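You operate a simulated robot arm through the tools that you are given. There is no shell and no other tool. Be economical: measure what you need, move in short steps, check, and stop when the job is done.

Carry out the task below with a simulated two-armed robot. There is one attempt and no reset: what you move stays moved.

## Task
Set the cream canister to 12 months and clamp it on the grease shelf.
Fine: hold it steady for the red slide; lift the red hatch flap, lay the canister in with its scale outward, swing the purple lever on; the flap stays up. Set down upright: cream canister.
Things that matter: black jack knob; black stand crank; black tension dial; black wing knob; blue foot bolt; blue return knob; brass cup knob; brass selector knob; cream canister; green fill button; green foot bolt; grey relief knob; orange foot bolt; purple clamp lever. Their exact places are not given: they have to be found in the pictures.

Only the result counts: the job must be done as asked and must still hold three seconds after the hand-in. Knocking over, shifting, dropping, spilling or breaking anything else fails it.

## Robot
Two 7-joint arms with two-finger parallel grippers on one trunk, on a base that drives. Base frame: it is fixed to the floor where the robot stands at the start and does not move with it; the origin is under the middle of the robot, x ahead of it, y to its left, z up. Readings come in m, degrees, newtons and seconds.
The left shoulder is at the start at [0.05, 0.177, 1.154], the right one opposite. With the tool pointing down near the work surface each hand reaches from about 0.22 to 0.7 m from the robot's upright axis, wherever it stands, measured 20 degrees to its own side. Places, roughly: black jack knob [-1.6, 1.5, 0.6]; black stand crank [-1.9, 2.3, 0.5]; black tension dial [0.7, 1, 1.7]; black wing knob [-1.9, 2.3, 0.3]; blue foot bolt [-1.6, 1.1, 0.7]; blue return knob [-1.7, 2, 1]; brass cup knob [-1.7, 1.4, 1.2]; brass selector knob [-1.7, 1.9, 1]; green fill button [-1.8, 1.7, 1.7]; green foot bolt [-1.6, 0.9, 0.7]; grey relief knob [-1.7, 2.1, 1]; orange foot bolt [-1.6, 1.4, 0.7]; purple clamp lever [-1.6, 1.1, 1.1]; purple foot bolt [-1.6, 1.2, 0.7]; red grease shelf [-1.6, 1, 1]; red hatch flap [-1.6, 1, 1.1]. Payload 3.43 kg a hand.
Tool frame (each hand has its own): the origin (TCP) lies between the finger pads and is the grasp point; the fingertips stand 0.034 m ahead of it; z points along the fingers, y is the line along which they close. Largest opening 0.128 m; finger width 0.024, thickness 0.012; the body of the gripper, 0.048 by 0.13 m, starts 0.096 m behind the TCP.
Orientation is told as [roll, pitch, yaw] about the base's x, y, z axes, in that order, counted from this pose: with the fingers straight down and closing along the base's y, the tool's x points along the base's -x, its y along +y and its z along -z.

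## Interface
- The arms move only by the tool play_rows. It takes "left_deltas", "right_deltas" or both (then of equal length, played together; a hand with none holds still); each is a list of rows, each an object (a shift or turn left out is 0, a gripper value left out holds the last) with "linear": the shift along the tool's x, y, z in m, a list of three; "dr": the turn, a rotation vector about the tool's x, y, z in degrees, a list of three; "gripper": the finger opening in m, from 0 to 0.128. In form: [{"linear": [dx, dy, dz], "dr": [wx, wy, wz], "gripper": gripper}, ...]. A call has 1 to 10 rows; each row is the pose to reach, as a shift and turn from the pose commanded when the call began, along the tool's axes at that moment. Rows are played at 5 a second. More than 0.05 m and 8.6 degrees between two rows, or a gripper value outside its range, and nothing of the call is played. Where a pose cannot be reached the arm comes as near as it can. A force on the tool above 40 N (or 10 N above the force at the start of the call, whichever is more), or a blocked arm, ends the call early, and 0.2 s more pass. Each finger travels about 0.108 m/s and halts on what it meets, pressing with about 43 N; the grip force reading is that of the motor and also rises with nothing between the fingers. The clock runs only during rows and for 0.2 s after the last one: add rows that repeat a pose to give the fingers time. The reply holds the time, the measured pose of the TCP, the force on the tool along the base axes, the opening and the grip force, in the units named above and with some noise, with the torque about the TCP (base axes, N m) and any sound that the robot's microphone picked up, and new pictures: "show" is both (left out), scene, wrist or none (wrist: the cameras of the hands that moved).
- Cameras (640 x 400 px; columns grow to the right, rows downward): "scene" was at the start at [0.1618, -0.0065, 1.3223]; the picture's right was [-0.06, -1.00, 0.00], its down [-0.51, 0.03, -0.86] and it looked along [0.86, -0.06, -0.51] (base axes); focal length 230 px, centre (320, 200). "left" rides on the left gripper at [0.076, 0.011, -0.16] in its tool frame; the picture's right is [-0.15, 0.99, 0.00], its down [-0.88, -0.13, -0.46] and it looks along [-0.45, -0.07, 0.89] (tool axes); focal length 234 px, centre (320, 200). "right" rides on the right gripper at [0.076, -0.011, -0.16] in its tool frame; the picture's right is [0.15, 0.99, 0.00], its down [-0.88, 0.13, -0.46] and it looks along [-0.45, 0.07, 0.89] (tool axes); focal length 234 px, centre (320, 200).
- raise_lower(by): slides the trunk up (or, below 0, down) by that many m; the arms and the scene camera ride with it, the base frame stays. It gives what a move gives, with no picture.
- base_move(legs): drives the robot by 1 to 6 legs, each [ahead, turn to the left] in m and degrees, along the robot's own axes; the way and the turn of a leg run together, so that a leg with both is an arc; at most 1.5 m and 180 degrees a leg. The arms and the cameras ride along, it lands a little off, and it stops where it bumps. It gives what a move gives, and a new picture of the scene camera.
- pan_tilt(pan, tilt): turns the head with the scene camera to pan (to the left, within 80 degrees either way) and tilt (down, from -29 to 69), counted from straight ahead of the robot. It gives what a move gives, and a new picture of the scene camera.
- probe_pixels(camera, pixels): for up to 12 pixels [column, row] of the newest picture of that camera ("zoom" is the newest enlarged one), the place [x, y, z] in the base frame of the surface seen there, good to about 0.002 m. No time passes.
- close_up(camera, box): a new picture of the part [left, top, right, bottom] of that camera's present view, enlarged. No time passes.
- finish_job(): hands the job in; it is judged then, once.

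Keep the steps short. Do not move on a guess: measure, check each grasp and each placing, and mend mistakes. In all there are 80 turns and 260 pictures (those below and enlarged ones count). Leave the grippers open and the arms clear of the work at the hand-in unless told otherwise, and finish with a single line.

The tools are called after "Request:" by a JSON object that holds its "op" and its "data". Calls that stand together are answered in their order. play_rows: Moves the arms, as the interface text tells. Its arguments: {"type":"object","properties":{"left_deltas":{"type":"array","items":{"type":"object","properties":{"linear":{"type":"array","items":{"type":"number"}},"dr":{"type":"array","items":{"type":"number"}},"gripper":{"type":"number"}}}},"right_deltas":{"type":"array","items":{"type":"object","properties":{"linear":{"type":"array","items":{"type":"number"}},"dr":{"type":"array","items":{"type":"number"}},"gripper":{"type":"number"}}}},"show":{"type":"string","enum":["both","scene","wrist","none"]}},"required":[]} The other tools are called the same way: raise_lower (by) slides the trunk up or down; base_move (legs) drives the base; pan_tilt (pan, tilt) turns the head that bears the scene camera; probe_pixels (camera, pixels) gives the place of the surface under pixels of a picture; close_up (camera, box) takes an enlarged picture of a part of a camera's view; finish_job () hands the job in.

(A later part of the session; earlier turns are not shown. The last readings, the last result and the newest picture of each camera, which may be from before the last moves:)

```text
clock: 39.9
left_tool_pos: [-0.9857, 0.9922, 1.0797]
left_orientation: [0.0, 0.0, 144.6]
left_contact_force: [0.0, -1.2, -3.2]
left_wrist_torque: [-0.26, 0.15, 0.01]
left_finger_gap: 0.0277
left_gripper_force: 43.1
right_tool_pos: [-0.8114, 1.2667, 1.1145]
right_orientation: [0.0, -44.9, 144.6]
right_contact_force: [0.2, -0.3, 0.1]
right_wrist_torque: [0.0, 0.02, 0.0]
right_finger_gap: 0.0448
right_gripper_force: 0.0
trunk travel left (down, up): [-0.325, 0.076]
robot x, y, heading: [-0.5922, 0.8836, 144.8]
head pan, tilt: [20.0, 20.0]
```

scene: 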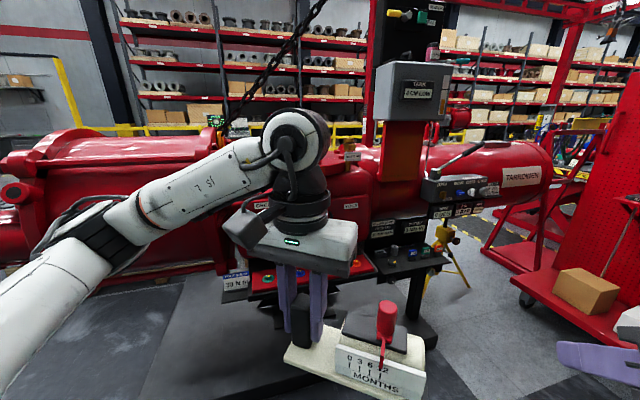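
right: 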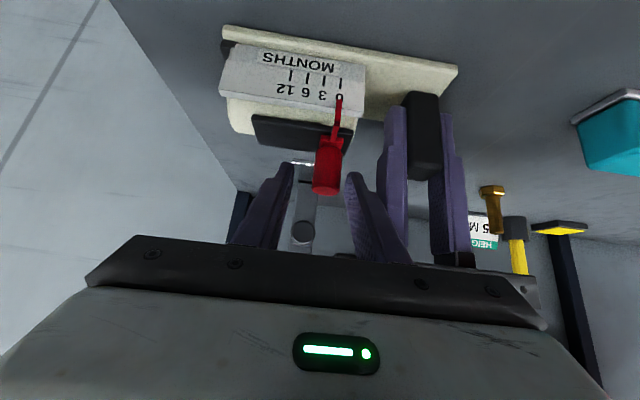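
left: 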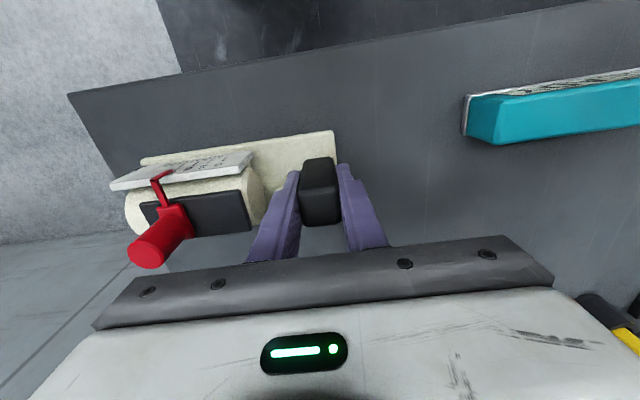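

The machine is ahead. I'll measure the dark slab on the floor and the red ledge with labels near (280,280), so that I don't drive into them.

Request:
{"op": "close_up", "data": {"camera": "scene", "box": [200, 200, 480, 375]}}

Request:
{"op": "probe_pixels", "data": {"camera": "scene", "pixels": [[200, 320], [270, 360], [430, 330], [420, 280], [238, 285], [358, 265], [385, 230], [270, 275], [410, 220], [470, 360], [80, 350], [345, 205]]}}

```text
2.29 times, centred on (340, 288) of scene
```

zoom: 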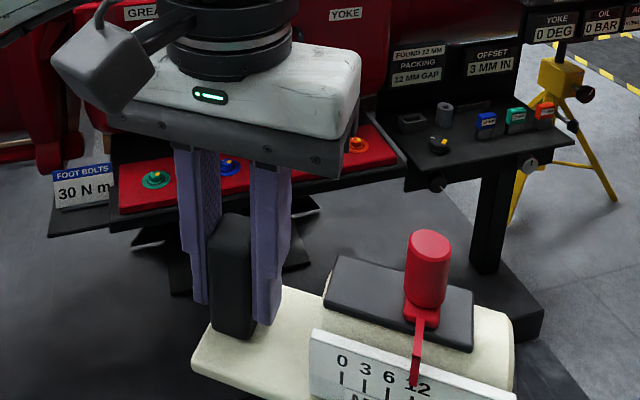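

```text
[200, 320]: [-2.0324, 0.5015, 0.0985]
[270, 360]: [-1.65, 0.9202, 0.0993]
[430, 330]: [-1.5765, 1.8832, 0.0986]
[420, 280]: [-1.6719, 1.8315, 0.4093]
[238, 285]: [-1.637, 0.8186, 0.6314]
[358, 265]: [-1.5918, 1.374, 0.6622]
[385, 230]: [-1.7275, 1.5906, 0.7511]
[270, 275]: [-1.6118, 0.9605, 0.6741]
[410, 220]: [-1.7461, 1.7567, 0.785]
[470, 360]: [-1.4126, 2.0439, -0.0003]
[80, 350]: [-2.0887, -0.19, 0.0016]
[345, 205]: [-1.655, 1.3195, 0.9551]
```

The machine's front is at about x −1.6, and the plinth is low (z 0.1). I'll drive 0.25 m and turn to face it squarely.

Request:
{"op": "base_move", "data": {"legs": [[0.3, 0], [0, 35.2]]}}

Request:
{"op": "pan_tilt", "data": {"pan": 0, "tilt": 20}}

```text
clock: 43.5
left_tool_pos: [-1.217, 0.9228, 1.0797]
left_orientation: [0.1, 0.0, 179.0]
left_contact_force: [-0.7, 0.3, -4.0]
left_wrist_torque: [-0.31, 0.0, 0.03]
left_finger_gap: 0.0276
left_gripper_force: 43.2
right_tool_pos: [-1.2277, 1.2481, 1.1157]
right_orientation: [0.0, -44.9, 178.8]
right_contact_force: [-0.8, -0.4, 0.4]
right_wrist_torque: [-0.01, 0.02, -0.03]
right_finger_gap: 0.0451
right_gripper_force: 0.0
trunk travel left (down, up): [-0.325, 0.076]
robot x, y, heading: [-0.835, 1.054, 178.8]
head pan, tilt: [20.0, 20.0]
```

scene: 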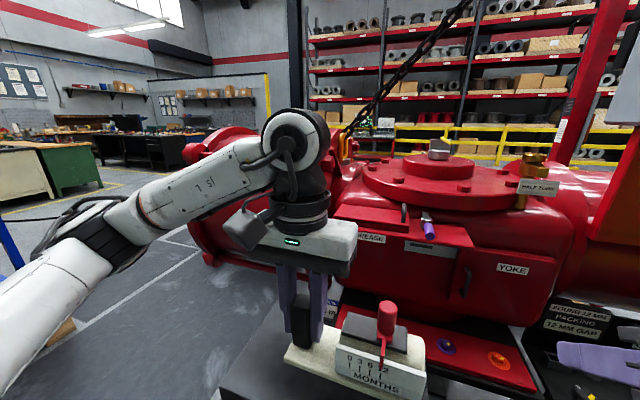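

```text
clock: 44.4
left_tool_pos: [-1.2175, 0.923, 1.0795]
left_orientation: [0.0, 0.1, 178.8]
left_contact_force: [-0.4, -0.2, -3.1]
left_wrist_torque: [-0.29, 0.01, 0.01]
left_finger_gap: 0.0275
left_gripper_force: 42.9
right_tool_pos: [-1.2274, 1.2484, 1.1144]
right_orientation: [0.0, -45.0, 178.8]
right_contact_force: [0.0, -1.0, -0.3]
right_wrist_torque: [-0.01, 0.04, 0.02]
right_finger_gap: 0.0451
right_gripper_force: 0.1
trunk travel left (down, up): [-0.325, 0.076]
robot x, y, heading: [-0.831, 1.056, 179.0]
head pan, tilt: [0.0, 20.0]
```

scene: 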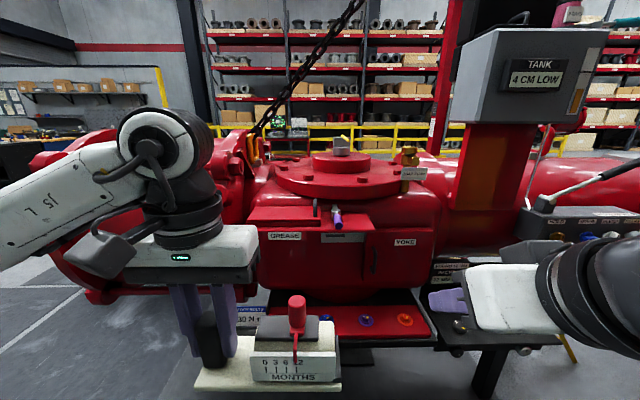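

I see the GREASE label, the purple lever at (338,220) and a red flap near (290,215). I'll enlarge and probe.

Request:
{"op": "close_up", "data": {"camera": "scene", "box": [240, 180, 400, 280]}}

```text
4.00 times, centred on (320, 230) of scene
```

zoom: 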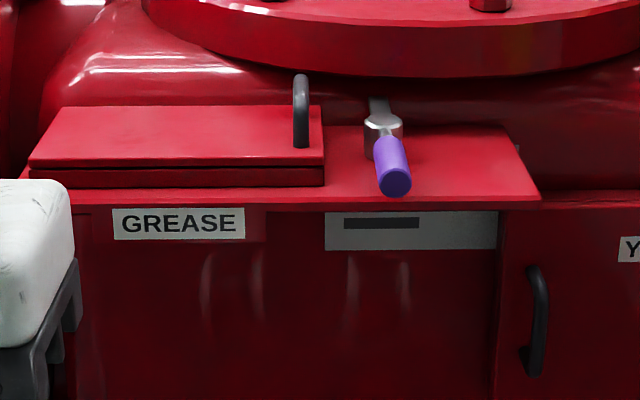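

Request:
{"op": "probe_pixels", "data": {"camera": "zoom", "pixels": [[35, 162], [315, 158], [70, 110], [285, 110], [302, 140], [300, 80], [394, 185], [385, 140], [375, 125], [520, 195], [340, 195], [100, 195]]}}

Request:
{"op": "probe_pixels", "data": {"camera": "zoom", "pixels": [[378, 103], [340, 140], [490, 135], [450, 160], [180, 90], [300, 65], [380, 60], [180, 178], [320, 178], [302, 110], [400, 218], [500, 260]]}}

```text
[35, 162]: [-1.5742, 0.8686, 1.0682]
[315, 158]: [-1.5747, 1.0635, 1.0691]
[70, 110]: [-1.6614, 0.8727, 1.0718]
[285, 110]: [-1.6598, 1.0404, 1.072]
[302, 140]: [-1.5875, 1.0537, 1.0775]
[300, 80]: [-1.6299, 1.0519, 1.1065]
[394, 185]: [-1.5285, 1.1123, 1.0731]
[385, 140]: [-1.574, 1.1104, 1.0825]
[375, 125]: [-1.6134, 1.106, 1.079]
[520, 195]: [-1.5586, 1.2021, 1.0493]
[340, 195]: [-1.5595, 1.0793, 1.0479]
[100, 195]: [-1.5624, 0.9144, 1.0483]
```

```text
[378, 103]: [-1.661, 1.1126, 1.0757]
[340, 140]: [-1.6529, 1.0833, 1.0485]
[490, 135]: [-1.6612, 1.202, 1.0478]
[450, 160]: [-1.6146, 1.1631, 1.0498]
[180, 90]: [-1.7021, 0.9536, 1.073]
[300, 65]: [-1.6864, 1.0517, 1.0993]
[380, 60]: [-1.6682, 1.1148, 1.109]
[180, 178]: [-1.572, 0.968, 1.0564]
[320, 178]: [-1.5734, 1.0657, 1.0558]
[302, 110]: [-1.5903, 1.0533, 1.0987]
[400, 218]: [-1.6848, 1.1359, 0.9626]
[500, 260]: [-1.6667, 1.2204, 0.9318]
```

Findings:
- The shelf top is at z 1.048, with its front edge at x −1.56.
- The flap covers y 0.868–1.065. Its bail handle runs along x at y 1.052, top z about 1.105, so the hinge is probably at the −y edge.

I'll lower the left hand with the canister out to the left, then drive closer.

Request:
{"op": "play_rows", "data": {"left_deltas": [{"linear": [0.02, 0.04, 0.02]}, {"linear": [0.04, 0.07, 0.04]}, {"linear": [0.05, 0.11, 0.06]}, {"linear": [0.05, 0.14, 0.09]}, {"linear": [0.05, 0.17, 0.11]}, {"linear": [0.05, 0.2, 0.13]}, {"linear": [0.05, 0.2, 0.13]}], "show": "none"}}

Request:
{"op": "base_move", "data": {"legs": [[0.27, 1.1]]}}

```text
clock: 46.0
left_tool_pos: [-1.1724, 0.7236, 0.9513]
left_orientation: [0.0, 0.0, 178.9]
left_contact_force: [-0.1, 0.4, -3.2]
left_wrist_torque: [-0.32, -0.04, -0.03]
left_finger_gap: 0.0277
left_gripper_force: 43.0
right_tool_pos: [-1.2285, 1.2489, 1.1161]
right_orientation: [0.0, -44.9, 178.8]
right_contact_force: [0.1, 0.3, 0.7]
right_wrist_torque: [0.03, -0.01, -0.01]
right_finger_gap: 0.0451
right_gripper_force: 0.0
trunk travel left (down, up): [-0.325, 0.076]
robot x, y, heading: [-0.8325, 1.0529, 178.9]
head pan, tilt: [0.0, 20.0]
```

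```text
clock: 47.9
left_tool_pos: [-1.4341, 0.7148, 0.9507]
left_orientation: [0.1, 0.0, -179.5]
left_contact_force: [0.5, 1.0, -3.6]
left_wrist_torque: [-0.3, 0.01, -0.01]
left_finger_gap: 0.0278
left_gripper_force: 43.0
right_tool_pos: [-1.505, 1.238, 1.1146]
right_orientation: [0.0, -44.9, -179.5]
right_contact_force: [-0.2, 0.7, -0.3]
right_wrist_torque: [-0.03, -0.01, 0.02]
right_finger_gap: 0.045
right_gripper_force: 0.1
trunk travel left (down, up): [-0.325, 0.076]
robot x, y, heading: [-1.1044, 1.0532, -179.0]
head pan, tilt: [0.0, 20.0]
```

scene: 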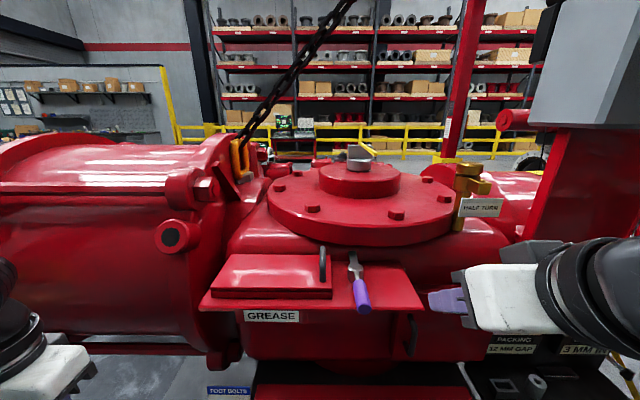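

Good view. I'll enlarge the flap and lever and measure more exactly.

Request:
{"op": "pan_tilt", "data": {"pan": 0, "tilt": 38}}

Request:
{"op": "close_up", "data": {"camera": "scene", "box": [200, 120, 440, 270]}}

```text
clock: 48.7
left_tool_pos: [-1.4332, 0.7157, 0.9506]
left_orientation: [0.0, 0.1, -179.4]
left_contact_force: [-0.9, 0.5, -3.4]
left_wrist_torque: [-0.29, 0.01, 0.03]
left_finger_gap: 0.0276
left_gripper_force: 42.6
right_tool_pos: [-1.5046, 1.2374, 1.1151]
right_orientation: [0.0, -44.9, -179.4]
right_contact_force: [-0.3, -0.3, -0.2]
right_wrist_torque: [-0.03, 0.0, 0.01]
right_finger_gap: 0.0452
right_gripper_force: 0.1
trunk travel left (down, up): [-0.325, 0.076]
robot x, y, heading: [-1.1061, 1.0532, -179.7]
head pan, tilt: [0.0, 38.0]
```

scene: 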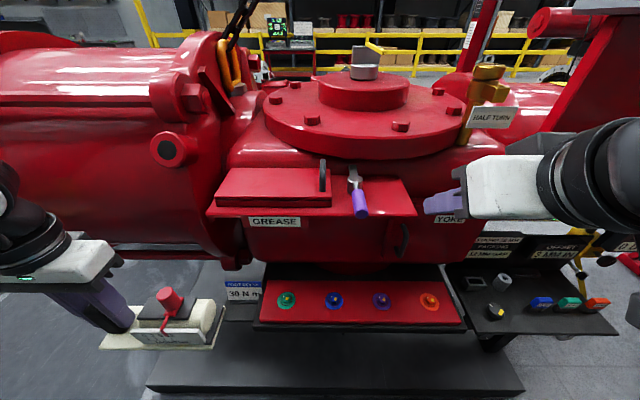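

```text
2.67 times, centred on (320, 195) of scene
```

zoom: 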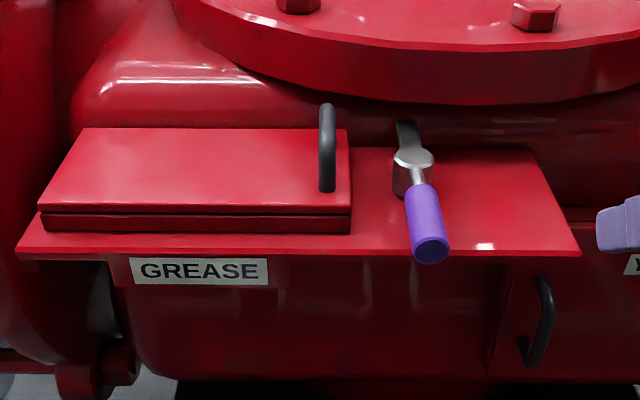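

Request:
{"op": "probe_pixels", "data": {"camera": "zoom", "pixels": [[327, 188], [327, 150], [327, 106], [324, 120], [340, 208], [48, 205], [82, 130], [345, 132], [414, 155], [420, 185], [432, 250], [432, 205]]}}

Request:
{"op": "probe_pixels", "data": {"camera": "zoom", "pixels": [[398, 175], [407, 130], [60, 170], [200, 225], [345, 225], [370, 160], [370, 245], [30, 250], [70, 100], [200, 110], [200, 60], [45, 120]]}}

```text
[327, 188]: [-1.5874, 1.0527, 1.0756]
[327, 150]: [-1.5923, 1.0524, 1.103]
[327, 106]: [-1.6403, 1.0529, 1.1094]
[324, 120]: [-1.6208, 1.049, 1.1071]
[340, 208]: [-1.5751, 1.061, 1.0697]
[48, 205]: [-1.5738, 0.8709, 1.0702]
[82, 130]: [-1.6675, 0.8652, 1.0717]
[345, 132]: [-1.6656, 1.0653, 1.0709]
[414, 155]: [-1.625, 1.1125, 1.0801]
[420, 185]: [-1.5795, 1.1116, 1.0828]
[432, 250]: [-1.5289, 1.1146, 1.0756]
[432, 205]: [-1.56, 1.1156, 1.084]
```

```text
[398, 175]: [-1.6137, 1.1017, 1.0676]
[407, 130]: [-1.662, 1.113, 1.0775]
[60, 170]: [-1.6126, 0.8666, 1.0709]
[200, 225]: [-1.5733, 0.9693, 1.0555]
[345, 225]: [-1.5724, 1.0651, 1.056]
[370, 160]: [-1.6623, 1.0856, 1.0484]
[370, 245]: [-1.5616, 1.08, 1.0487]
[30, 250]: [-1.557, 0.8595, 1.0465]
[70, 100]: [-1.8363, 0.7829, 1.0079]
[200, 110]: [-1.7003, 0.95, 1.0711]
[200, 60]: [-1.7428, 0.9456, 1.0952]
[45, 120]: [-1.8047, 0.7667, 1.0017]
```

The handle bar centre is at about (−1.615, 1.0527, 1.104). I'll move the right hand to a standoff above and in front of it, fingers still pitched 45° and open.

Request:
{"op": "play_rows", "data": {"right_deltas": [{"linear": [-0.035, 0, -0.007]}, {"linear": [-0.07, 0.03, -0.007]}, {"linear": [-0.07, 0.07, -0.007]}, {"linear": [-0.07, 0.11, -0.007]}, {"linear": [-0.07, 0.15, -0.007]}, {"linear": [-0.07, 0.185, -0.007]}, {"linear": [-0.07, 0.185, -0.007]}], "show": "both"}}

```text
clock: 50.3
left_tool_pos: [-1.4339, 0.7159, 0.9526]
left_orientation: [0.0, 0.0, -179.3]
left_contact_force: [0.0, -0.5, -3.3]
left_wrist_torque: [-0.29, 0.03, 0.0]
left_finger_gap: 0.0276
left_gripper_force: 42.8
right_tool_pos: [-1.5456, 1.0537, 1.1662]
right_orientation: [0.0, -45.0, -179.6]
right_contact_force: [0.3, 1.6, 0.5]
right_wrist_torque: [0.02, 0.0, 0.0]
right_finger_gap: 0.0454
right_gripper_force: 0.0
trunk travel left (down, up): [-0.325, 0.076]
robot x, y, heading: [-1.1067, 1.0536, -179.3]
head pan, tilt: [0.0, 38.0]
```

scene: 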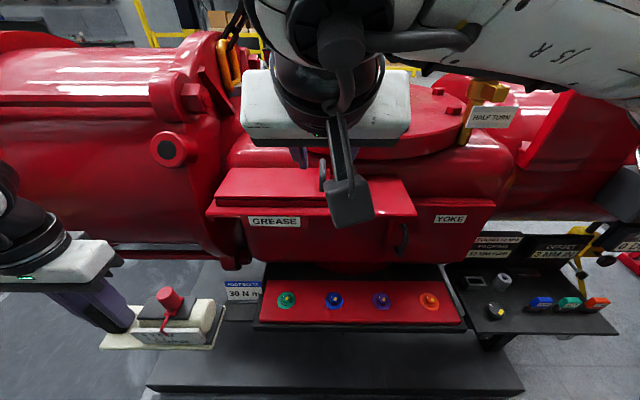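
right: 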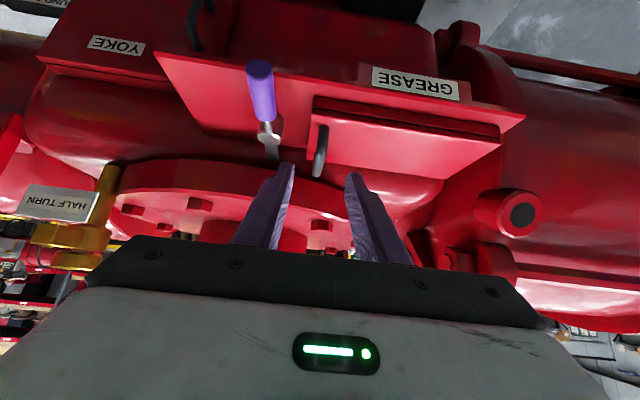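

The handle lies between the fingers. I'll advance 0.08 m and close.

Request:
{"op": "play_rows", "data": {"right_deltas": [{"linear": [-0.002, 0, 0.03]}, {"linear": [-0.004, 0, 0.06]}, {"linear": [-0.005, 0, 0.08]}, {"linear": [-0.005, 0, 0.08]}, {"linear": [-0.005, 0, 0.08], "gripper": 0.0}, {"linear": [-0.005, 0, 0.08]}, {"linear": [-0.005, 0, 0.08]}, {"linear": [-0.005, 0, 0.08]}], "show": "wrist"}}

```text
clock: 52.1
left_tool_pos: [-1.4347, 0.7153, 0.9517]
left_orientation: [0.0, 0.0, -179.4]
left_contact_force: [0.3, 0.8, -4.5]
left_wrist_torque: [-0.29, -0.02, -0.03]
left_finger_gap: 0.0275
left_gripper_force: 43.0
right_tool_pos: [-1.6067, 1.0522, 1.1149]
right_orientation: [0.1, -45.0, -179.5]
right_contact_force: [0.4, 1.7, -0.9]
right_wrist_torque: [0.0, 0.06, -1.08]
right_finger_gap: 0.012
right_gripper_force: 44.8
trunk travel left (down, up): [-0.325, 0.076]
robot x, y, heading: [-1.1067, 1.0539, -179.4]
head pan, tilt: [0.0, 38.0]
```

right: 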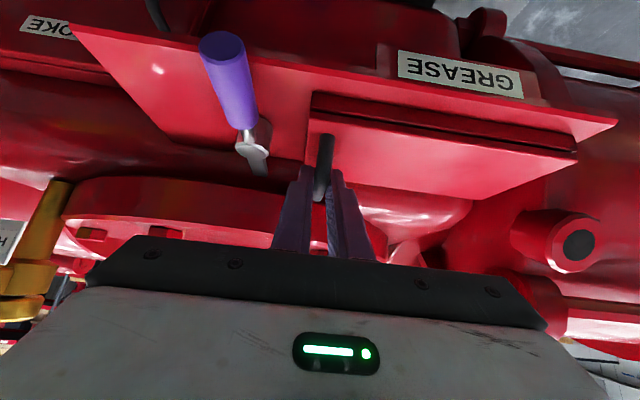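

The handle is gripped (gap 0.012). I'll try the first part of the arc, about 20°, assuming the hinge at the −y edge, and watch the force.

Request:
{"op": "play_rows", "data": {"right_deltas": [{"linear": [-0.011, 0.0045, -0.011]}, {"linear": [-0.0226, 0.0107, -0.0226]}, {"linear": [-0.033, 0.0185, -0.033]}, {"linear": [-0.0434, 0.0265, -0.0434]}, {"linear": [-0.0434, 0.0265, -0.0434]}], "show": "wrist"}}

Request:
{"op": "close_up", "data": {"camera": "scene", "box": [200, 120, 440, 270]}}

```text
clock: 53.3
left_tool_pos: [-1.4339, 0.7165, 0.952]
left_orientation: [0.1, 0.1, -179.5]
left_contact_force: [-0.7, 0.5, -4.1]
left_wrist_torque: [-0.29, -0.03, 0.02]
left_finger_gap: 0.0276
left_gripper_force: 42.7
right_tool_pos: [-1.6072, 1.0306, 1.1784]
right_orientation: [0.0, -45.3, -179.9]
right_contact_force: [-1.3, 21.7, 11.7]
right_wrist_torque: [0.34, 0.49, -0.93]
right_finger_gap: 0.012
right_gripper_force: 45.3
trunk travel left (down, up): [-0.325, 0.076]
robot x, y, heading: [-1.1051, 1.0524, -179.3]
head pan, tilt: [0.0, 38.0]
```

right: 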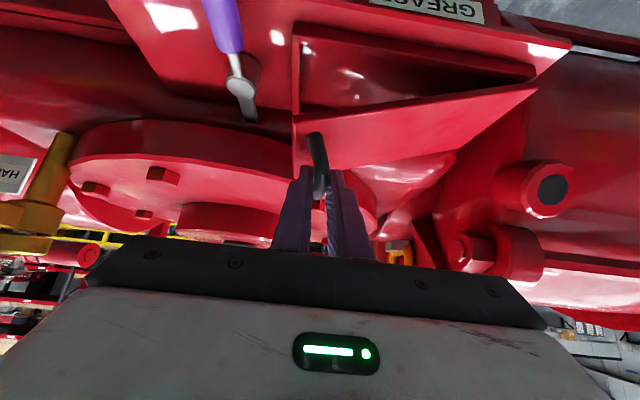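

```text
2.67 times, centred on (320, 195) of scene
```

zoom: 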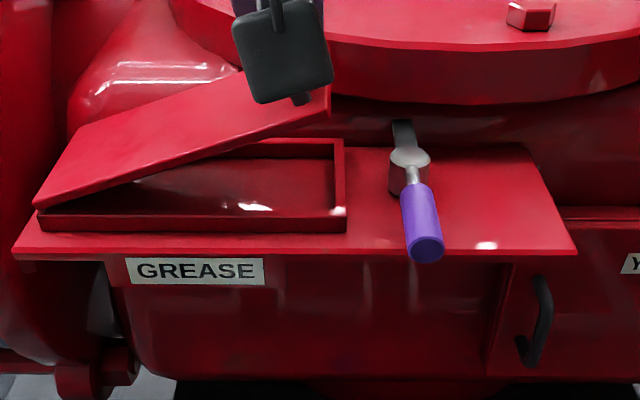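

The hinge is at the −y edge, and below it is a rimmed tray. The y force suggests the hinge sits slightly higher (z about 1.07), so I'll continue along a corrected arc to about 60°.

Request:
{"op": "play_rows", "data": {"right_deltas": [{"linear": [-0.0098, 0.003, -0.0098]}, {"linear": [-0.0196, 0.0149, -0.0196]}, {"linear": [-0.028, 0.026, -0.028]}, {"linear": [-0.0361, 0.0384, -0.0361]}, {"linear": [-0.043, 0.052, -0.043]}, {"linear": [-0.0496, 0.0655, -0.0496]}, {"linear": [-0.055, 0.08, -0.055]}, {"linear": [-0.0595, 0.0955, -0.0595]}, {"linear": [-0.0595, 0.0955, -0.0595]}], "show": "wrist"}}

Request:
{"op": "close_up", "data": {"camera": "scene", "box": [160, 80, 480, 280]}}

```text
clock: 55.3
left_tool_pos: [-1.4349, 0.7166, 0.9502]
left_orientation: [0.1, 0.0, -179.4]
left_contact_force: [0.3, 1.0, -3.6]
left_wrist_torque: [-0.3, -0.04, 0.0]
left_finger_gap: 0.0278
left_gripper_force: 42.6
right_tool_pos: [-1.6069, 0.9322, 1.2633]
right_orientation: [0.4, -45.1, -179.7]
right_contact_force: [-9.5, 6.9, 15.9]
right_wrist_torque: [0.13, -0.37, -0.51]
right_finger_gap: 0.0128
right_gripper_force: 44.9
trunk travel left (down, up): [-0.325, 0.076]
robot x, y, heading: [-1.1039, 1.0536, -179.5]
head pan, tilt: [0.0, 38.0]
```

right: 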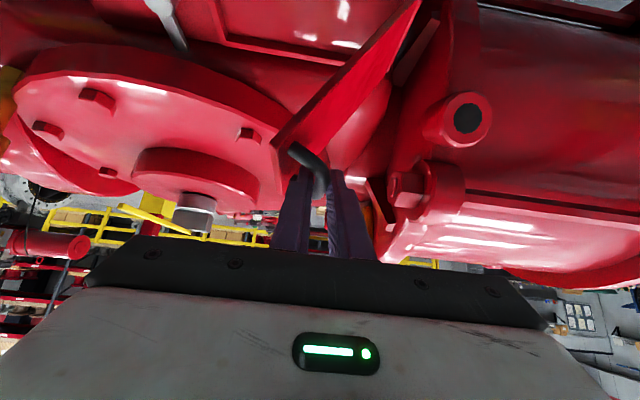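

```text
2.00 times, centred on (320, 180) of scene
```

zoom: 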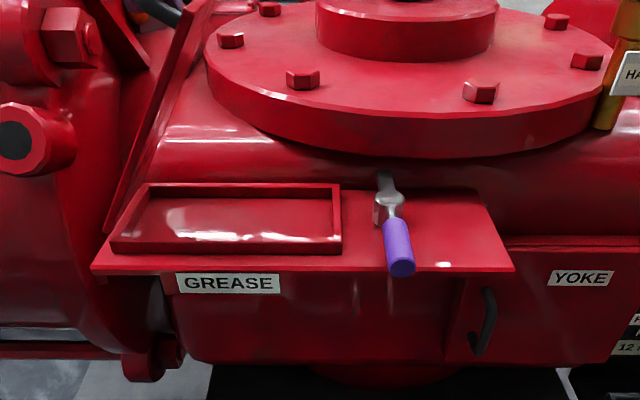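

The flap is up about 60°. I'll carry on to about 95°.

Request:
{"op": "play_rows", "data": {"right_deltas": [{"linear": [-0.0035, 0.016, -0.0035]}, {"linear": [-0.006, 0.032, -0.006]}, {"linear": [-0.0075, 0.049, -0.0075]}, {"linear": [-0.008, 0.065, -0.008]}, {"linear": [-0.0075, 0.082, -0.0075]}, {"linear": [-0.006, 0.098, -0.006]}, {"linear": [-0.003, 0.114, -0.003]}, {"linear": [-0.003, 0.114, -0.003]}], "show": "wrist"}}

Request:
{"op": "close_up", "data": {"camera": "scene", "box": [120, 80, 440, 280]}}

```text
clock: 56.1
left_tool_pos: [-1.4307, 0.7154, 0.9507]
left_orientation: [0.1, 0.0, -179.4]
left_contact_force: [-0.2, 0.6, -3.8]
left_wrist_torque: [-0.32, -0.01, -0.03]
left_finger_gap: 0.0277
left_gripper_force: 43.3
right_tool_pos: [-1.6284, 0.9283, 1.2851]
right_orientation: [5.0, -41.9, 173.5]
right_contact_force: [15.4, -2.0, -8.9]
right_wrist_torque: [0.02, -0.84, 0.14]
right_finger_gap: 0.0117
right_gripper_force: 44.5
trunk travel left (down, up): [-0.325, 0.076]
robot x, y, heading: [-1.101, 1.0527, -179.1]
head pan, tilt: [0.0, 38.0]
stopped in row 3 (right hand): the force on the tool passed its limit (the readings are from after the stop); the commanded pose is now the measured one
```

right: 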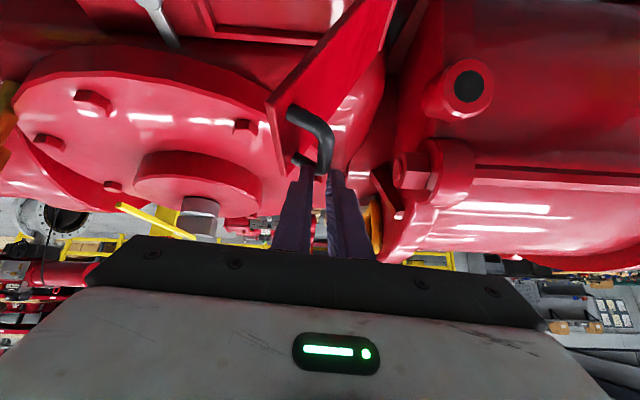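

```text
2.00 times, centred on (280, 180) of scene
```

zoom: 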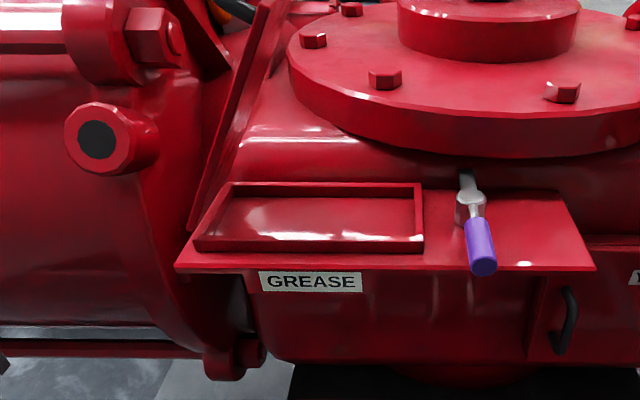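

The grip slid to the rear leg of the handle, and the force limit stopped it at about 62°. I'll measure where the bar is relative to the fingers.

Request:
{"op": "close_up", "data": {"camera": "right", "box": [240, 60, 400, 260]}}

Request:
{"op": "probe_pixels", "data": {"camera": "right", "pixels": [[292, 112], [315, 125], [328, 145], [322, 170], [300, 160], [272, 105], [303, 180], [337, 180], [290, 150], [350, 60], [390, 5]]}}

```text
2.00 times, centred on (320, 160) of right
```

zoom: 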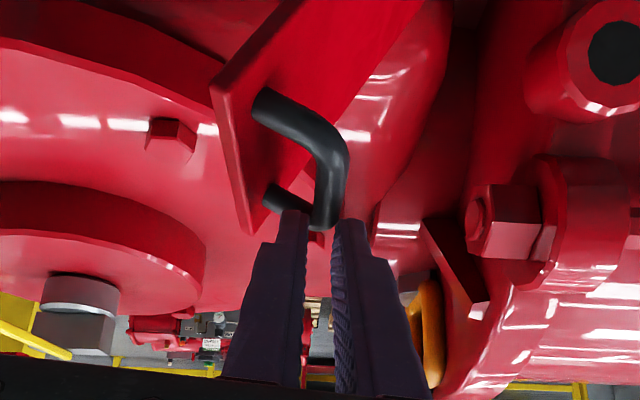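

```text
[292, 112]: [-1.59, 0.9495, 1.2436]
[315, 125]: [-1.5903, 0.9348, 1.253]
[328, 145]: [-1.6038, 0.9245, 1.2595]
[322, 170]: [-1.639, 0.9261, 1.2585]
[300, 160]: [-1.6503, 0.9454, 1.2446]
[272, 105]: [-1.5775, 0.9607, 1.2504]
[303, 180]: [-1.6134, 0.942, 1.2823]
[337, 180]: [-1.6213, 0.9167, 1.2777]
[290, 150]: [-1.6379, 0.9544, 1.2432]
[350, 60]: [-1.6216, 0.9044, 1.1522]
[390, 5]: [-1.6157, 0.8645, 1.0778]
```

The fingers only hold the rear end of the bar, 28 mm off-centre along tool x. I'll open slightly, which still traps the bar. Then I'll slide to centre, straighten the hand, and close again.

Request:
{"op": "play_rows", "data": {"right_deltas": [{"gripper": 0.024}, {"linear": [0.012, 0, 0.003], "dr": [0.2, -1.5, -2.3]}, {"linear": [0.028, 0, 0.006], "dr": [0.4, -3.1, -4.6]}, {"linear": [0.028, 0, 0.006], "dr": [0.4, -3.1, -4.6]}, {"linear": [0.028, 0, 0.006], "dr": [0.4, -3.1, -4.6]}], "show": "wrist"}}

Request:
{"op": "close_up", "data": {"camera": "scene", "box": [120, 80, 440, 280]}}

```text
clock: 57.3
left_tool_pos: [-1.433, 0.715, 0.9503]
left_orientation: [0.0, 0.0, -179.3]
left_contact_force: [0.1, 0.8, -4.0]
left_wrist_torque: [-0.29, 0.01, 0.0]
left_finger_gap: 0.0278
left_gripper_force: 43.0
right_tool_pos: [-1.6138, 0.9213, 1.261]
right_orientation: [0.1, -45.9, 180.0]
right_contact_force: [-0.7, 0.3, 0.1]
right_wrist_torque: [0.02, 0.05, 0.0]
right_finger_gap: 0.0243
right_gripper_force: 0.1
trunk travel left (down, up): [-0.325, 0.076]
robot x, y, heading: [-1.1063, 1.0513, -179.2]
head pan, tilt: [0.0, 38.0]
```

right: 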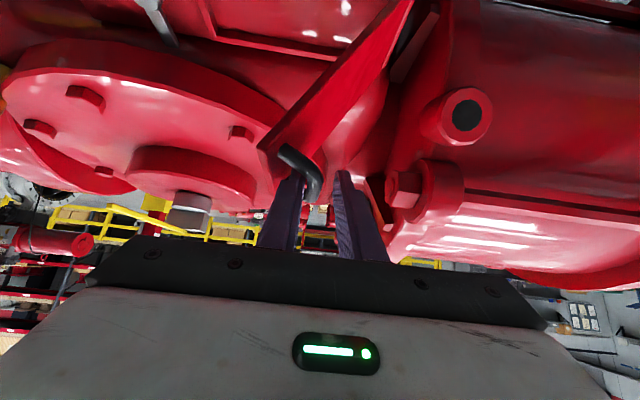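

```text
2.00 times, centred on (280, 180) of scene
```

zoom: 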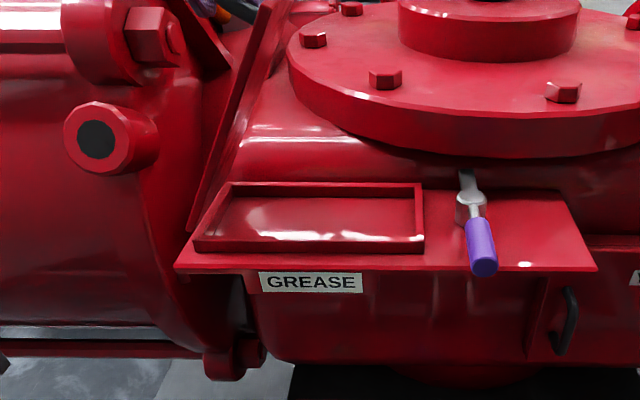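

With the fingers slack, the flap stays at 62° and the force reads about zero. I'll try pushing it further with the slack fingers, in small steps.

Request:
{"op": "play_rows", "data": {"right_deltas": [{"linear": [-0.001, 0.008, -0.001]}, {"linear": [-0.003, 0.016, -0.003]}, {"linear": [-0.004, 0.024, -0.004]}, {"linear": [-0.005, 0.033, -0.005]}, {"linear": [-0.005, 0.033, -0.005]}], "show": "wrist"}}

Request:
{"op": "close_up", "data": {"camera": "scene", "box": [120, 80, 440, 280]}}

```text
clock: 58.7
left_tool_pos: [-1.4326, 0.7149, 0.9507]
left_orientation: [0.1, 0.2, -179.5]
left_contact_force: [0.1, 0.0, -3.6]
left_wrist_torque: [-0.33, 0.0, 0.0]
left_finger_gap: 0.028
left_gripper_force: 42.8
right_tool_pos: [-1.6452, 0.9331, 1.2867]
right_orientation: [5.1, -45.2, 172.1]
right_contact_force: [-0.8, -0.1, -0.4]
right_wrist_torque: [0.03, 0.01, 0.03]
right_finger_gap: 0.0239
right_gripper_force: 0.0
trunk travel left (down, up): [-0.325, 0.076]
robot x, y, heading: [-1.1042, 1.0548, -179.3]
head pan, tilt: [0.0, 38.0]
stopped in row 5 (right hand): the arm was blocked; the commanded pose is now the measured one
```

right: 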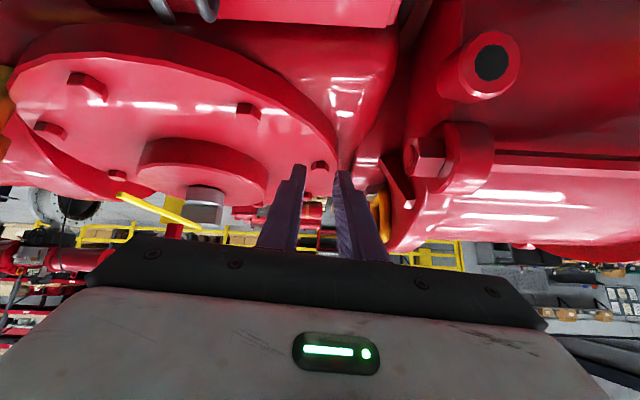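

```text
2.00 times, centred on (280, 180) of scene
```

zoom: 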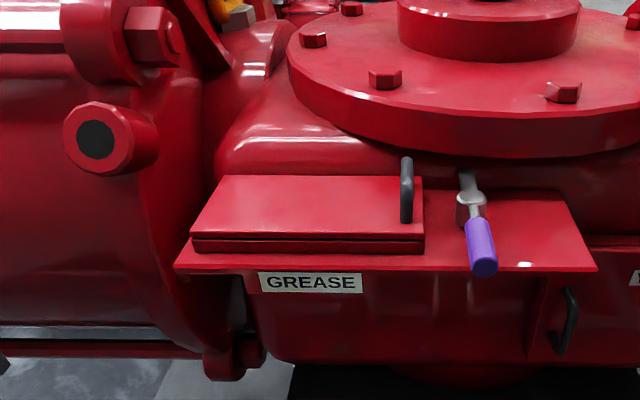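

The flap fell shut. The hand was blocked because the right arm cannot cross further to the robot's left. I'll back off and shift the robot about 0.27 m toward −y, so the whole arc lies in front or to the right of it.

Request:
{"op": "base_move", "data": {"legs": [[-0.3, 0], [0, -40], [-0.42, 0], [0, 40]]}}

Request:
{"op": "play_rows", "data": {"right_deltas": [{"linear": [0.02, -0.03, 0.0], "gripper": 0.045, "dr": [0, 0, -4]}, {"linear": [0.04, -0.07, 0.0], "dr": [0, 0, -4]}, {"linear": [0.06, -0.11, 0.0], "dr": [0, 0, -4]}, {"linear": [0.08, -0.15, 0.0], "dr": [0, 0, -4]}, {"linear": [0.08, -0.19, 0], "dr": [0, 0, -4]}, {"linear": [0.08, -0.23, 0], "dr": [0, 0, -4]}, {"linear": [0.08, -0.25, 0], "dr": [0, 0, -4]}], "show": "none"}}

```text
clock: 66.5
left_tool_pos: [-0.8184, 0.468, 0.9502]
left_orientation: [0.0, 0.0, -179.5]
left_contact_force: [-1.5, 0.7, -3.8]
left_wrist_torque: [-0.32, -0.02, -0.02]
left_finger_gap: 0.0276
left_gripper_force: 43.0
right_tool_pos: [-1.0319, 0.6855, 1.2866]
right_orientation: [5.1, -45.2, 172.2]
right_contact_force: [-0.1, -0.2, 0.6]
right_wrist_torque: [0.03, 0.0, -0.03]
right_finger_gap: 0.0242
right_gripper_force: 0.2
trunk travel left (down, up): [-0.325, 0.076]
robot x, y, heading: [-0.4931, 0.8045, -179.2]
head pan, tilt: [0.0, 38.0]
```

scene: 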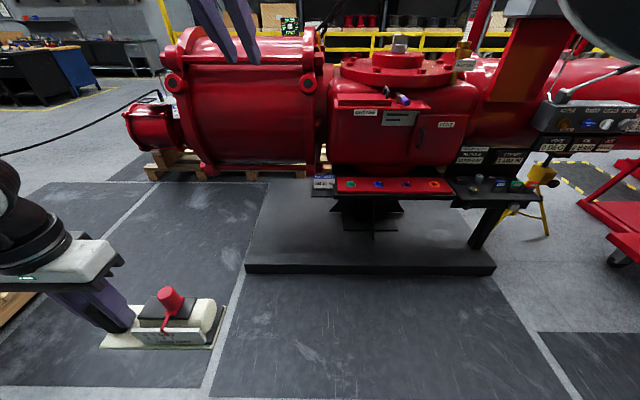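

```text
clock: 68.1
left_tool_pos: [-0.8188, 0.4698, 0.9508]
left_orientation: [0.0, 0.0, -179.4]
left_contact_force: [-0.5, -0.5, -3.3]
left_wrist_torque: [-0.3, 0.02, 0.01]
left_finger_gap: 0.0277
left_gripper_force: 42.5
right_tool_pos: [-0.9587, 0.9279, 1.2165]
right_orientation: [1.1, -45.4, 177.8]
right_contact_force: [0.0, -0.3, -0.2]
right_wrist_torque: [-0.01, 0.02, -0.02]
right_finger_gap: 0.0451
right_gripper_force: 0.0
trunk travel left (down, up): [-0.325, 0.076]
robot x, y, heading: [-0.4873, 0.8056, -179.3]
head pan, tilt: [0.0, 38.0]
```

The robot is at y 0.80. Before driving in, I'll check that the big cylinder on the left leaves room for the canister hand.

Request:
{"op": "probe_pixels", "data": {"camera": "scene", "pixels": [[173, 85], [240, 80], [240, 130], [310, 85], [200, 150], [320, 185], [280, 268], [250, 110]]}}

```text
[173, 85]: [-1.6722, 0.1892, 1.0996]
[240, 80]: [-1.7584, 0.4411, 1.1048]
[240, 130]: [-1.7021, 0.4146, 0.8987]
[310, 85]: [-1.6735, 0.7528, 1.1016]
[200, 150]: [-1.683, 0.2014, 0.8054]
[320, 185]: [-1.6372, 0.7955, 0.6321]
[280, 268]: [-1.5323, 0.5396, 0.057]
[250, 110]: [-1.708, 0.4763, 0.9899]
```

There is enough room (the cylinder front is at x −1.67). I'll drive ahead 0.6 m.

Request:
{"op": "base_move", "data": {"legs": [[0.6, -0.7]]}}

Request:
{"op": "close_up", "data": {"camera": "scene", "box": [280, 100, 520, 250]}}

```text
clock: 71.5
left_tool_pos: [-1.4208, 0.4634, 0.952]
left_orientation: [0.1, 0.0, -179.7]
left_contact_force: [0.2, -0.2, -2.5]
left_wrist_torque: [-0.32, -0.02, -0.01]
left_finger_gap: 0.0279
left_gripper_force: 43.2
right_tool_pos: [-1.5624, 0.9227, 1.2165]
right_orientation: [1.1, -45.5, 177.6]
right_contact_force: [-0.1, -0.4, 0.0]
right_wrist_torque: [0.0, -0.02, -0.07]
right_finger_gap: 0.0449
right_gripper_force: 0.1
trunk travel left (down, up): [-0.325, 0.076]
robot x, y, heading: [-1.096, 0.8026, -179.4]
head pan, tilt: [0.0, 38.0]
```

scene: 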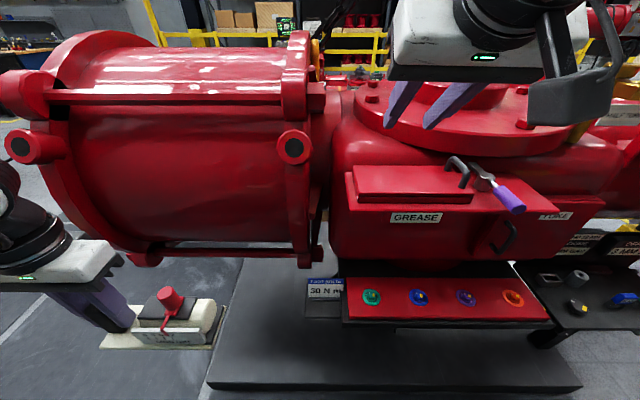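

```text
2.67 times, centred on (400, 175) of scene
```

zoom: 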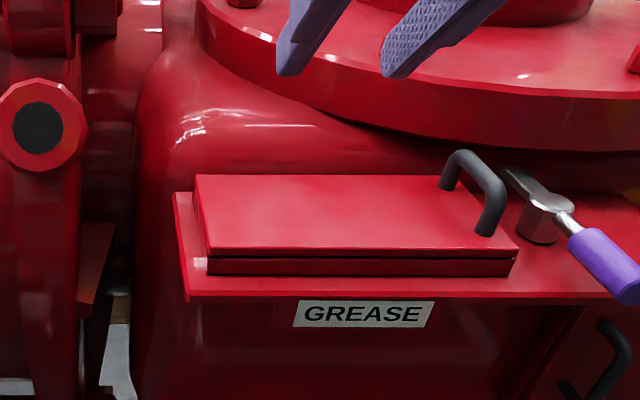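

I'll bring the right hand back to the standoff above the handle and straighten its yaw.

Request:
{"op": "play_rows", "data": {"right_deltas": [{"linear": [0, -0.04, 0], "dr": [-0.6, 0, -1.7]}, {"linear": [0, -0.08, 0], "dr": [-0.6, 0, -1.7]}, {"linear": [0.01, -0.12, 0.01], "dr": [-0.6, 0, -1.7]}, {"linear": [0.0375, -0.13, 0.028], "dr": [-0.6, 0, -1.7]}, {"linear": [0.0375, -0.13, 0.028], "dr": [-0.6, 0, -1.7]}], "show": "wrist"}}

```text
clock: 72.7
left_tool_pos: [-1.4211, 0.463, 0.951]
left_orientation: [-0.1, 0.0, -179.6]
left_contact_force: [0.3, -0.2, -3.8]
left_wrist_torque: [-0.33, 0.01, -0.01]
left_finger_gap: 0.0279
left_gripper_force: 42.8
right_tool_pos: [-1.5525, 1.0538, 1.168]
right_orientation: [-0.1, -45.4, -180.0]
right_contact_force: [-0.5, 0.3, -0.4]
right_wrist_torque: [0.0, 0.01, 0.0]
right_finger_gap: 0.045
right_gripper_force: 0.0
trunk travel left (down, up): [-0.325, 0.076]
robot x, y, heading: [-1.0912, 0.8032, -179.5]
head pan, tilt: [0.0, 38.0]
```

right: 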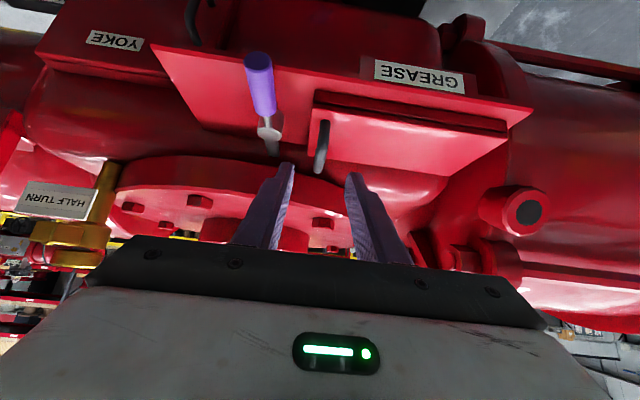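

I'll advance along the fingers and close on the handle.

Request:
{"op": "play_rows", "data": {"right_deltas": [{"linear": [0, 0, 0.03]}, {"linear": [0, 0, 0.06]}, {"linear": [0, 0.001, 0.077]}, {"linear": [0, 0.001, 0.077]}, {"linear": [0, 0.001, 0.077], "gripper": 0.0}, {"linear": [0, 0.001, 0.077]}, {"linear": [0, 0.001, 0.077]}, {"linear": [0, 0.001, 0.077]}], "show": "none"}}

Request:
{"op": "play_rows", "data": {"right_deltas": [{"linear": [-0.011, 0.0035, -0.011]}, {"linear": [-0.0226, 0.0085, -0.0226]}, {"linear": [-0.0333, 0.015, -0.0333]}, {"linear": [-0.0438, 0.0225, -0.0438]}, {"linear": [-0.0537, 0.0315, -0.0537]}, {"linear": [-0.063, 0.0414, -0.063]}, {"linear": [-0.0715, 0.0527, -0.0715]}, {"linear": [-0.0795, 0.0649, -0.0795]}, {"linear": [-0.0866, 0.078, -0.0866]}, {"linear": [-0.093, 0.092, -0.093]}], "show": "wrist"}}

```text
clock: 74.5
left_tool_pos: [-1.4219, 0.4628, 0.9514]
left_orientation: [0.2, 0.0, -179.6]
left_contact_force: [0.5, 0.2, -2.7]
left_wrist_torque: [-0.31, -0.01, 0.0]
left_finger_gap: 0.0277
left_gripper_force: 43.5
right_tool_pos: [-1.6076, 1.0529, 1.1148]
right_orientation: [0.0, -45.4, -179.9]
right_contact_force: [-0.7, 2.5, 0.7]
right_wrist_torque: [0.04, 0.03, 0.08]
right_finger_gap: 0.0114
right_gripper_force: 45.3
trunk travel left (down, up): [-0.325, 0.076]
robot x, y, heading: [-1.0891, 0.799, -179.5]
head pan, tilt: [0.0, 38.0]
```

```text
clock: 76.7
left_tool_pos: [-1.4216, 0.4646, 0.952]
left_orientation: [0.1, 0.0, -179.6]
left_contact_force: [-0.2, -0.5, -3.1]
left_wrist_torque: [-0.25, -0.01, -0.02]
left_finger_gap: 0.0277
left_gripper_force: 42.9
right_tool_pos: [-1.6071, 0.9643, 1.2482]
right_orientation: [0.3, -46.0, 179.4]
right_contact_force: [-16.1, 16.2, 23.8]
right_wrist_torque: [0.47, -0.89, -0.15]
right_finger_gap: 0.0122
right_gripper_force: 45.1
trunk travel left (down, up): [-0.325, 0.076]
robot x, y, heading: [-1.091, 0.7999, -179.6]
head pan, tilt: [0.0, 38.0]
```

right: 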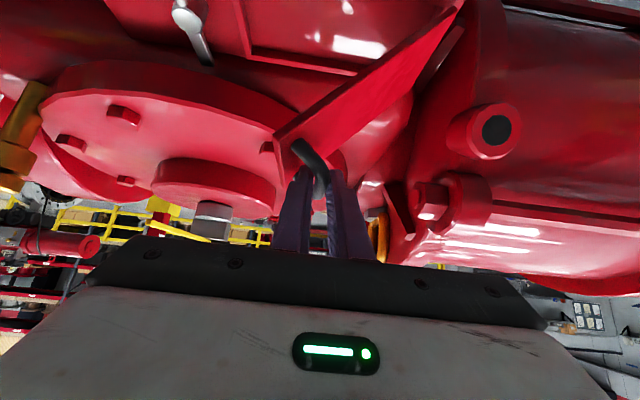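

The arc force shows the 45° pitched fingertip is jamming against the handle legs. I'll rotate the hand in place to near vertical (pitch −17°), so the fingers fit between the legs.

Request:
{"op": "play_rows", "data": {"right_deltas": [{"linear": [-0.002, -0.001, 0], "dr": [0, 6, 0]}, {"linear": [-0.004, -0.002, 0], "dr": [0, 12, 0]}, {"linear": [-0.005, -0.003, 0], "dr": [0, 18, 0]}, {"linear": [-0.006, -0.003, 0], "dr": [0, 24, 0]}, {"linear": [-0.006, -0.003, 0], "dr": [0, 29, 0]}, {"linear": [-0.006, -0.003, 0], "dr": [0, 29, 0]}], "show": "wrist"}}

```text
clock: 78.1
left_tool_pos: [-1.4242, 0.4622, 0.9495]
left_orientation: [0.1, 0.1, -179.5]
left_contact_force: [0.3, 0.1, -3.3]
left_wrist_torque: [-0.3, -0.03, -0.01]
left_finger_gap: 0.028
left_gripper_force: 43.3
right_tool_pos: [-1.614, 0.9615, 1.2475]
right_orientation: [-0.1, -16.3, 179.9]
right_contact_force: [-19.2, -2.5, -6.0]
right_wrist_torque: [0.03, 1.22, -0.58]
right_finger_gap: 0.0121
right_gripper_force: 44.8
trunk travel left (down, up): [-0.325, 0.076]
robot x, y, heading: [-1.0924, 0.8017, -179.8]
head pan, tilt: [0.0, 38.0]
```

right: 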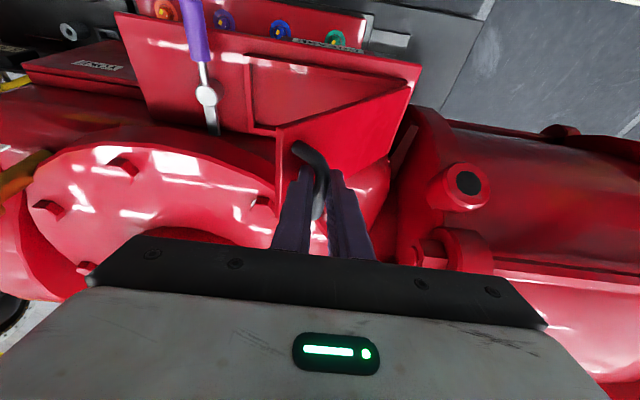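

The hand is near vertical now. I'll relieve the x force a little and continue the arc in small steps.

Request:
{"op": "play_rows", "data": {"right_deltas": [{"linear": [-0.005, 0.005, -0.002]}, {"linear": [-0.008, 0.0147, -0.006]}, {"linear": [-0.01, 0.03, -0.012]}, {"linear": [-0.011, 0.046, -0.0165]}, {"linear": [-0.012, 0.062, -0.02]}, {"linear": [-0.0128, 0.0785, -0.022]}], "show": "wrist"}}

Request:
{"op": "close_up", "data": {"camera": "scene", "box": [260, 60, 500, 260]}}

```text
clock: 79.5
left_tool_pos: [-1.4208, 0.4621, 0.9515]
left_orientation: [0.0, 0.0, -179.6]
left_contact_force: [0.3, 0.2, -4.1]
left_wrist_torque: [-0.29, -0.02, 0.02]
left_finger_gap: 0.0277
left_gripper_force: 42.9
right_tool_pos: [-1.6148, 0.8831, 1.2765]
right_orientation: [0.1, -16.8, 180.0]
right_contact_force: [6.0, 1.2, 3.7]
right_wrist_torque: [0.16, -0.07, -1.16]
right_finger_gap: 0.0117
right_gripper_force: 45.5
trunk travel left (down, up): [-0.325, 0.076]
robot x, y, heading: [-1.0911, 0.7997, -179.5]
head pan, tilt: [0.0, 38.0]
```

right: 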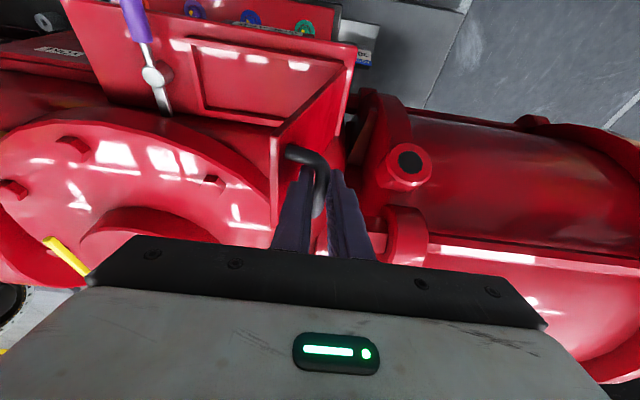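

```text
2.00 times, centred on (380, 160) of scene
```

zoom: 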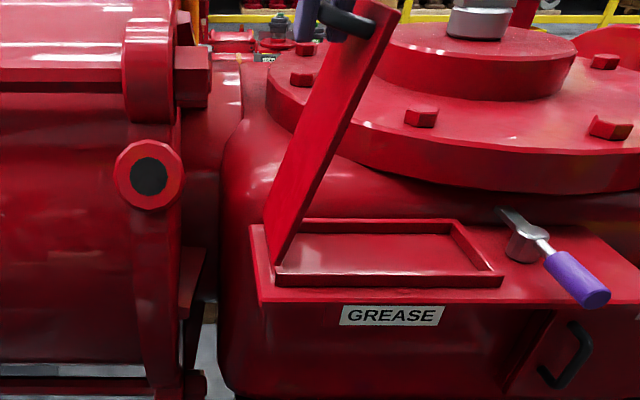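

It's working, with low forces at about 75°. I'll continue to about 100°.

Request:
{"op": "play_rows", "data": {"right_deltas": [{"linear": [0, 0.0165, -0.0006]}, {"linear": [0, 0.033, 0]}, {"linear": [0.0006, 0.0495, 0.0022]}, {"linear": [0.0017, 0.0655, 0.0058]}, {"linear": [0.003, 0.0815, 0.0105]}, {"linear": [0.003, 0.0815, 0.0105]}], "show": "wrist"}}

Request:
{"op": "close_up", "data": {"camera": "scene", "box": [260, 60, 500, 260]}}

```text
clock: 80.9
left_tool_pos: [-1.4213, 0.4611, 0.951]
left_orientation: [-0.1, 0.0, -179.5]
left_contact_force: [0.8, 0.4, -3.2]
left_wrist_torque: [-0.28, 0.0, -0.04]
left_finger_gap: 0.0276
left_gripper_force: 42.9
right_tool_pos: [-1.614, 0.8, 1.2651]
right_orientation: [0.2, -16.7, -180.1]
right_contact_force: [-12.6, -8.8, 27.7]
right_wrist_torque: [-0.04, 0.45, -0.94]
right_finger_gap: 0.0122
right_gripper_force: 45.0
trunk travel left (down, up): [-0.325, 0.076]
robot x, y, heading: [-1.0941, 0.8015, -179.8]
head pan, tilt: [0.0, 38.0]
```

right: 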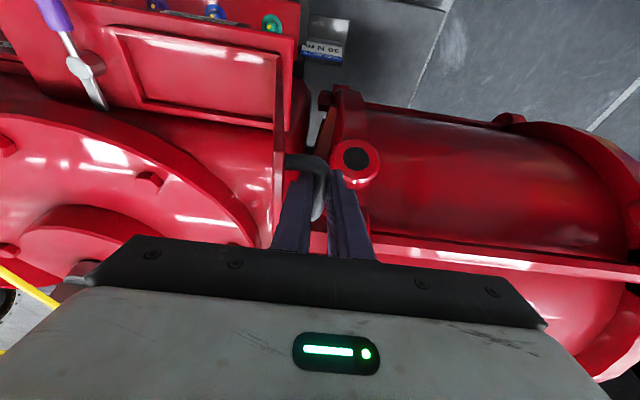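

```text
2.00 times, centred on (380, 160) of scene
```

zoom: 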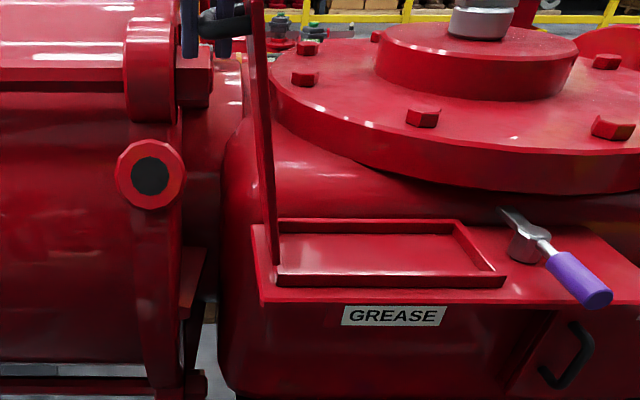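

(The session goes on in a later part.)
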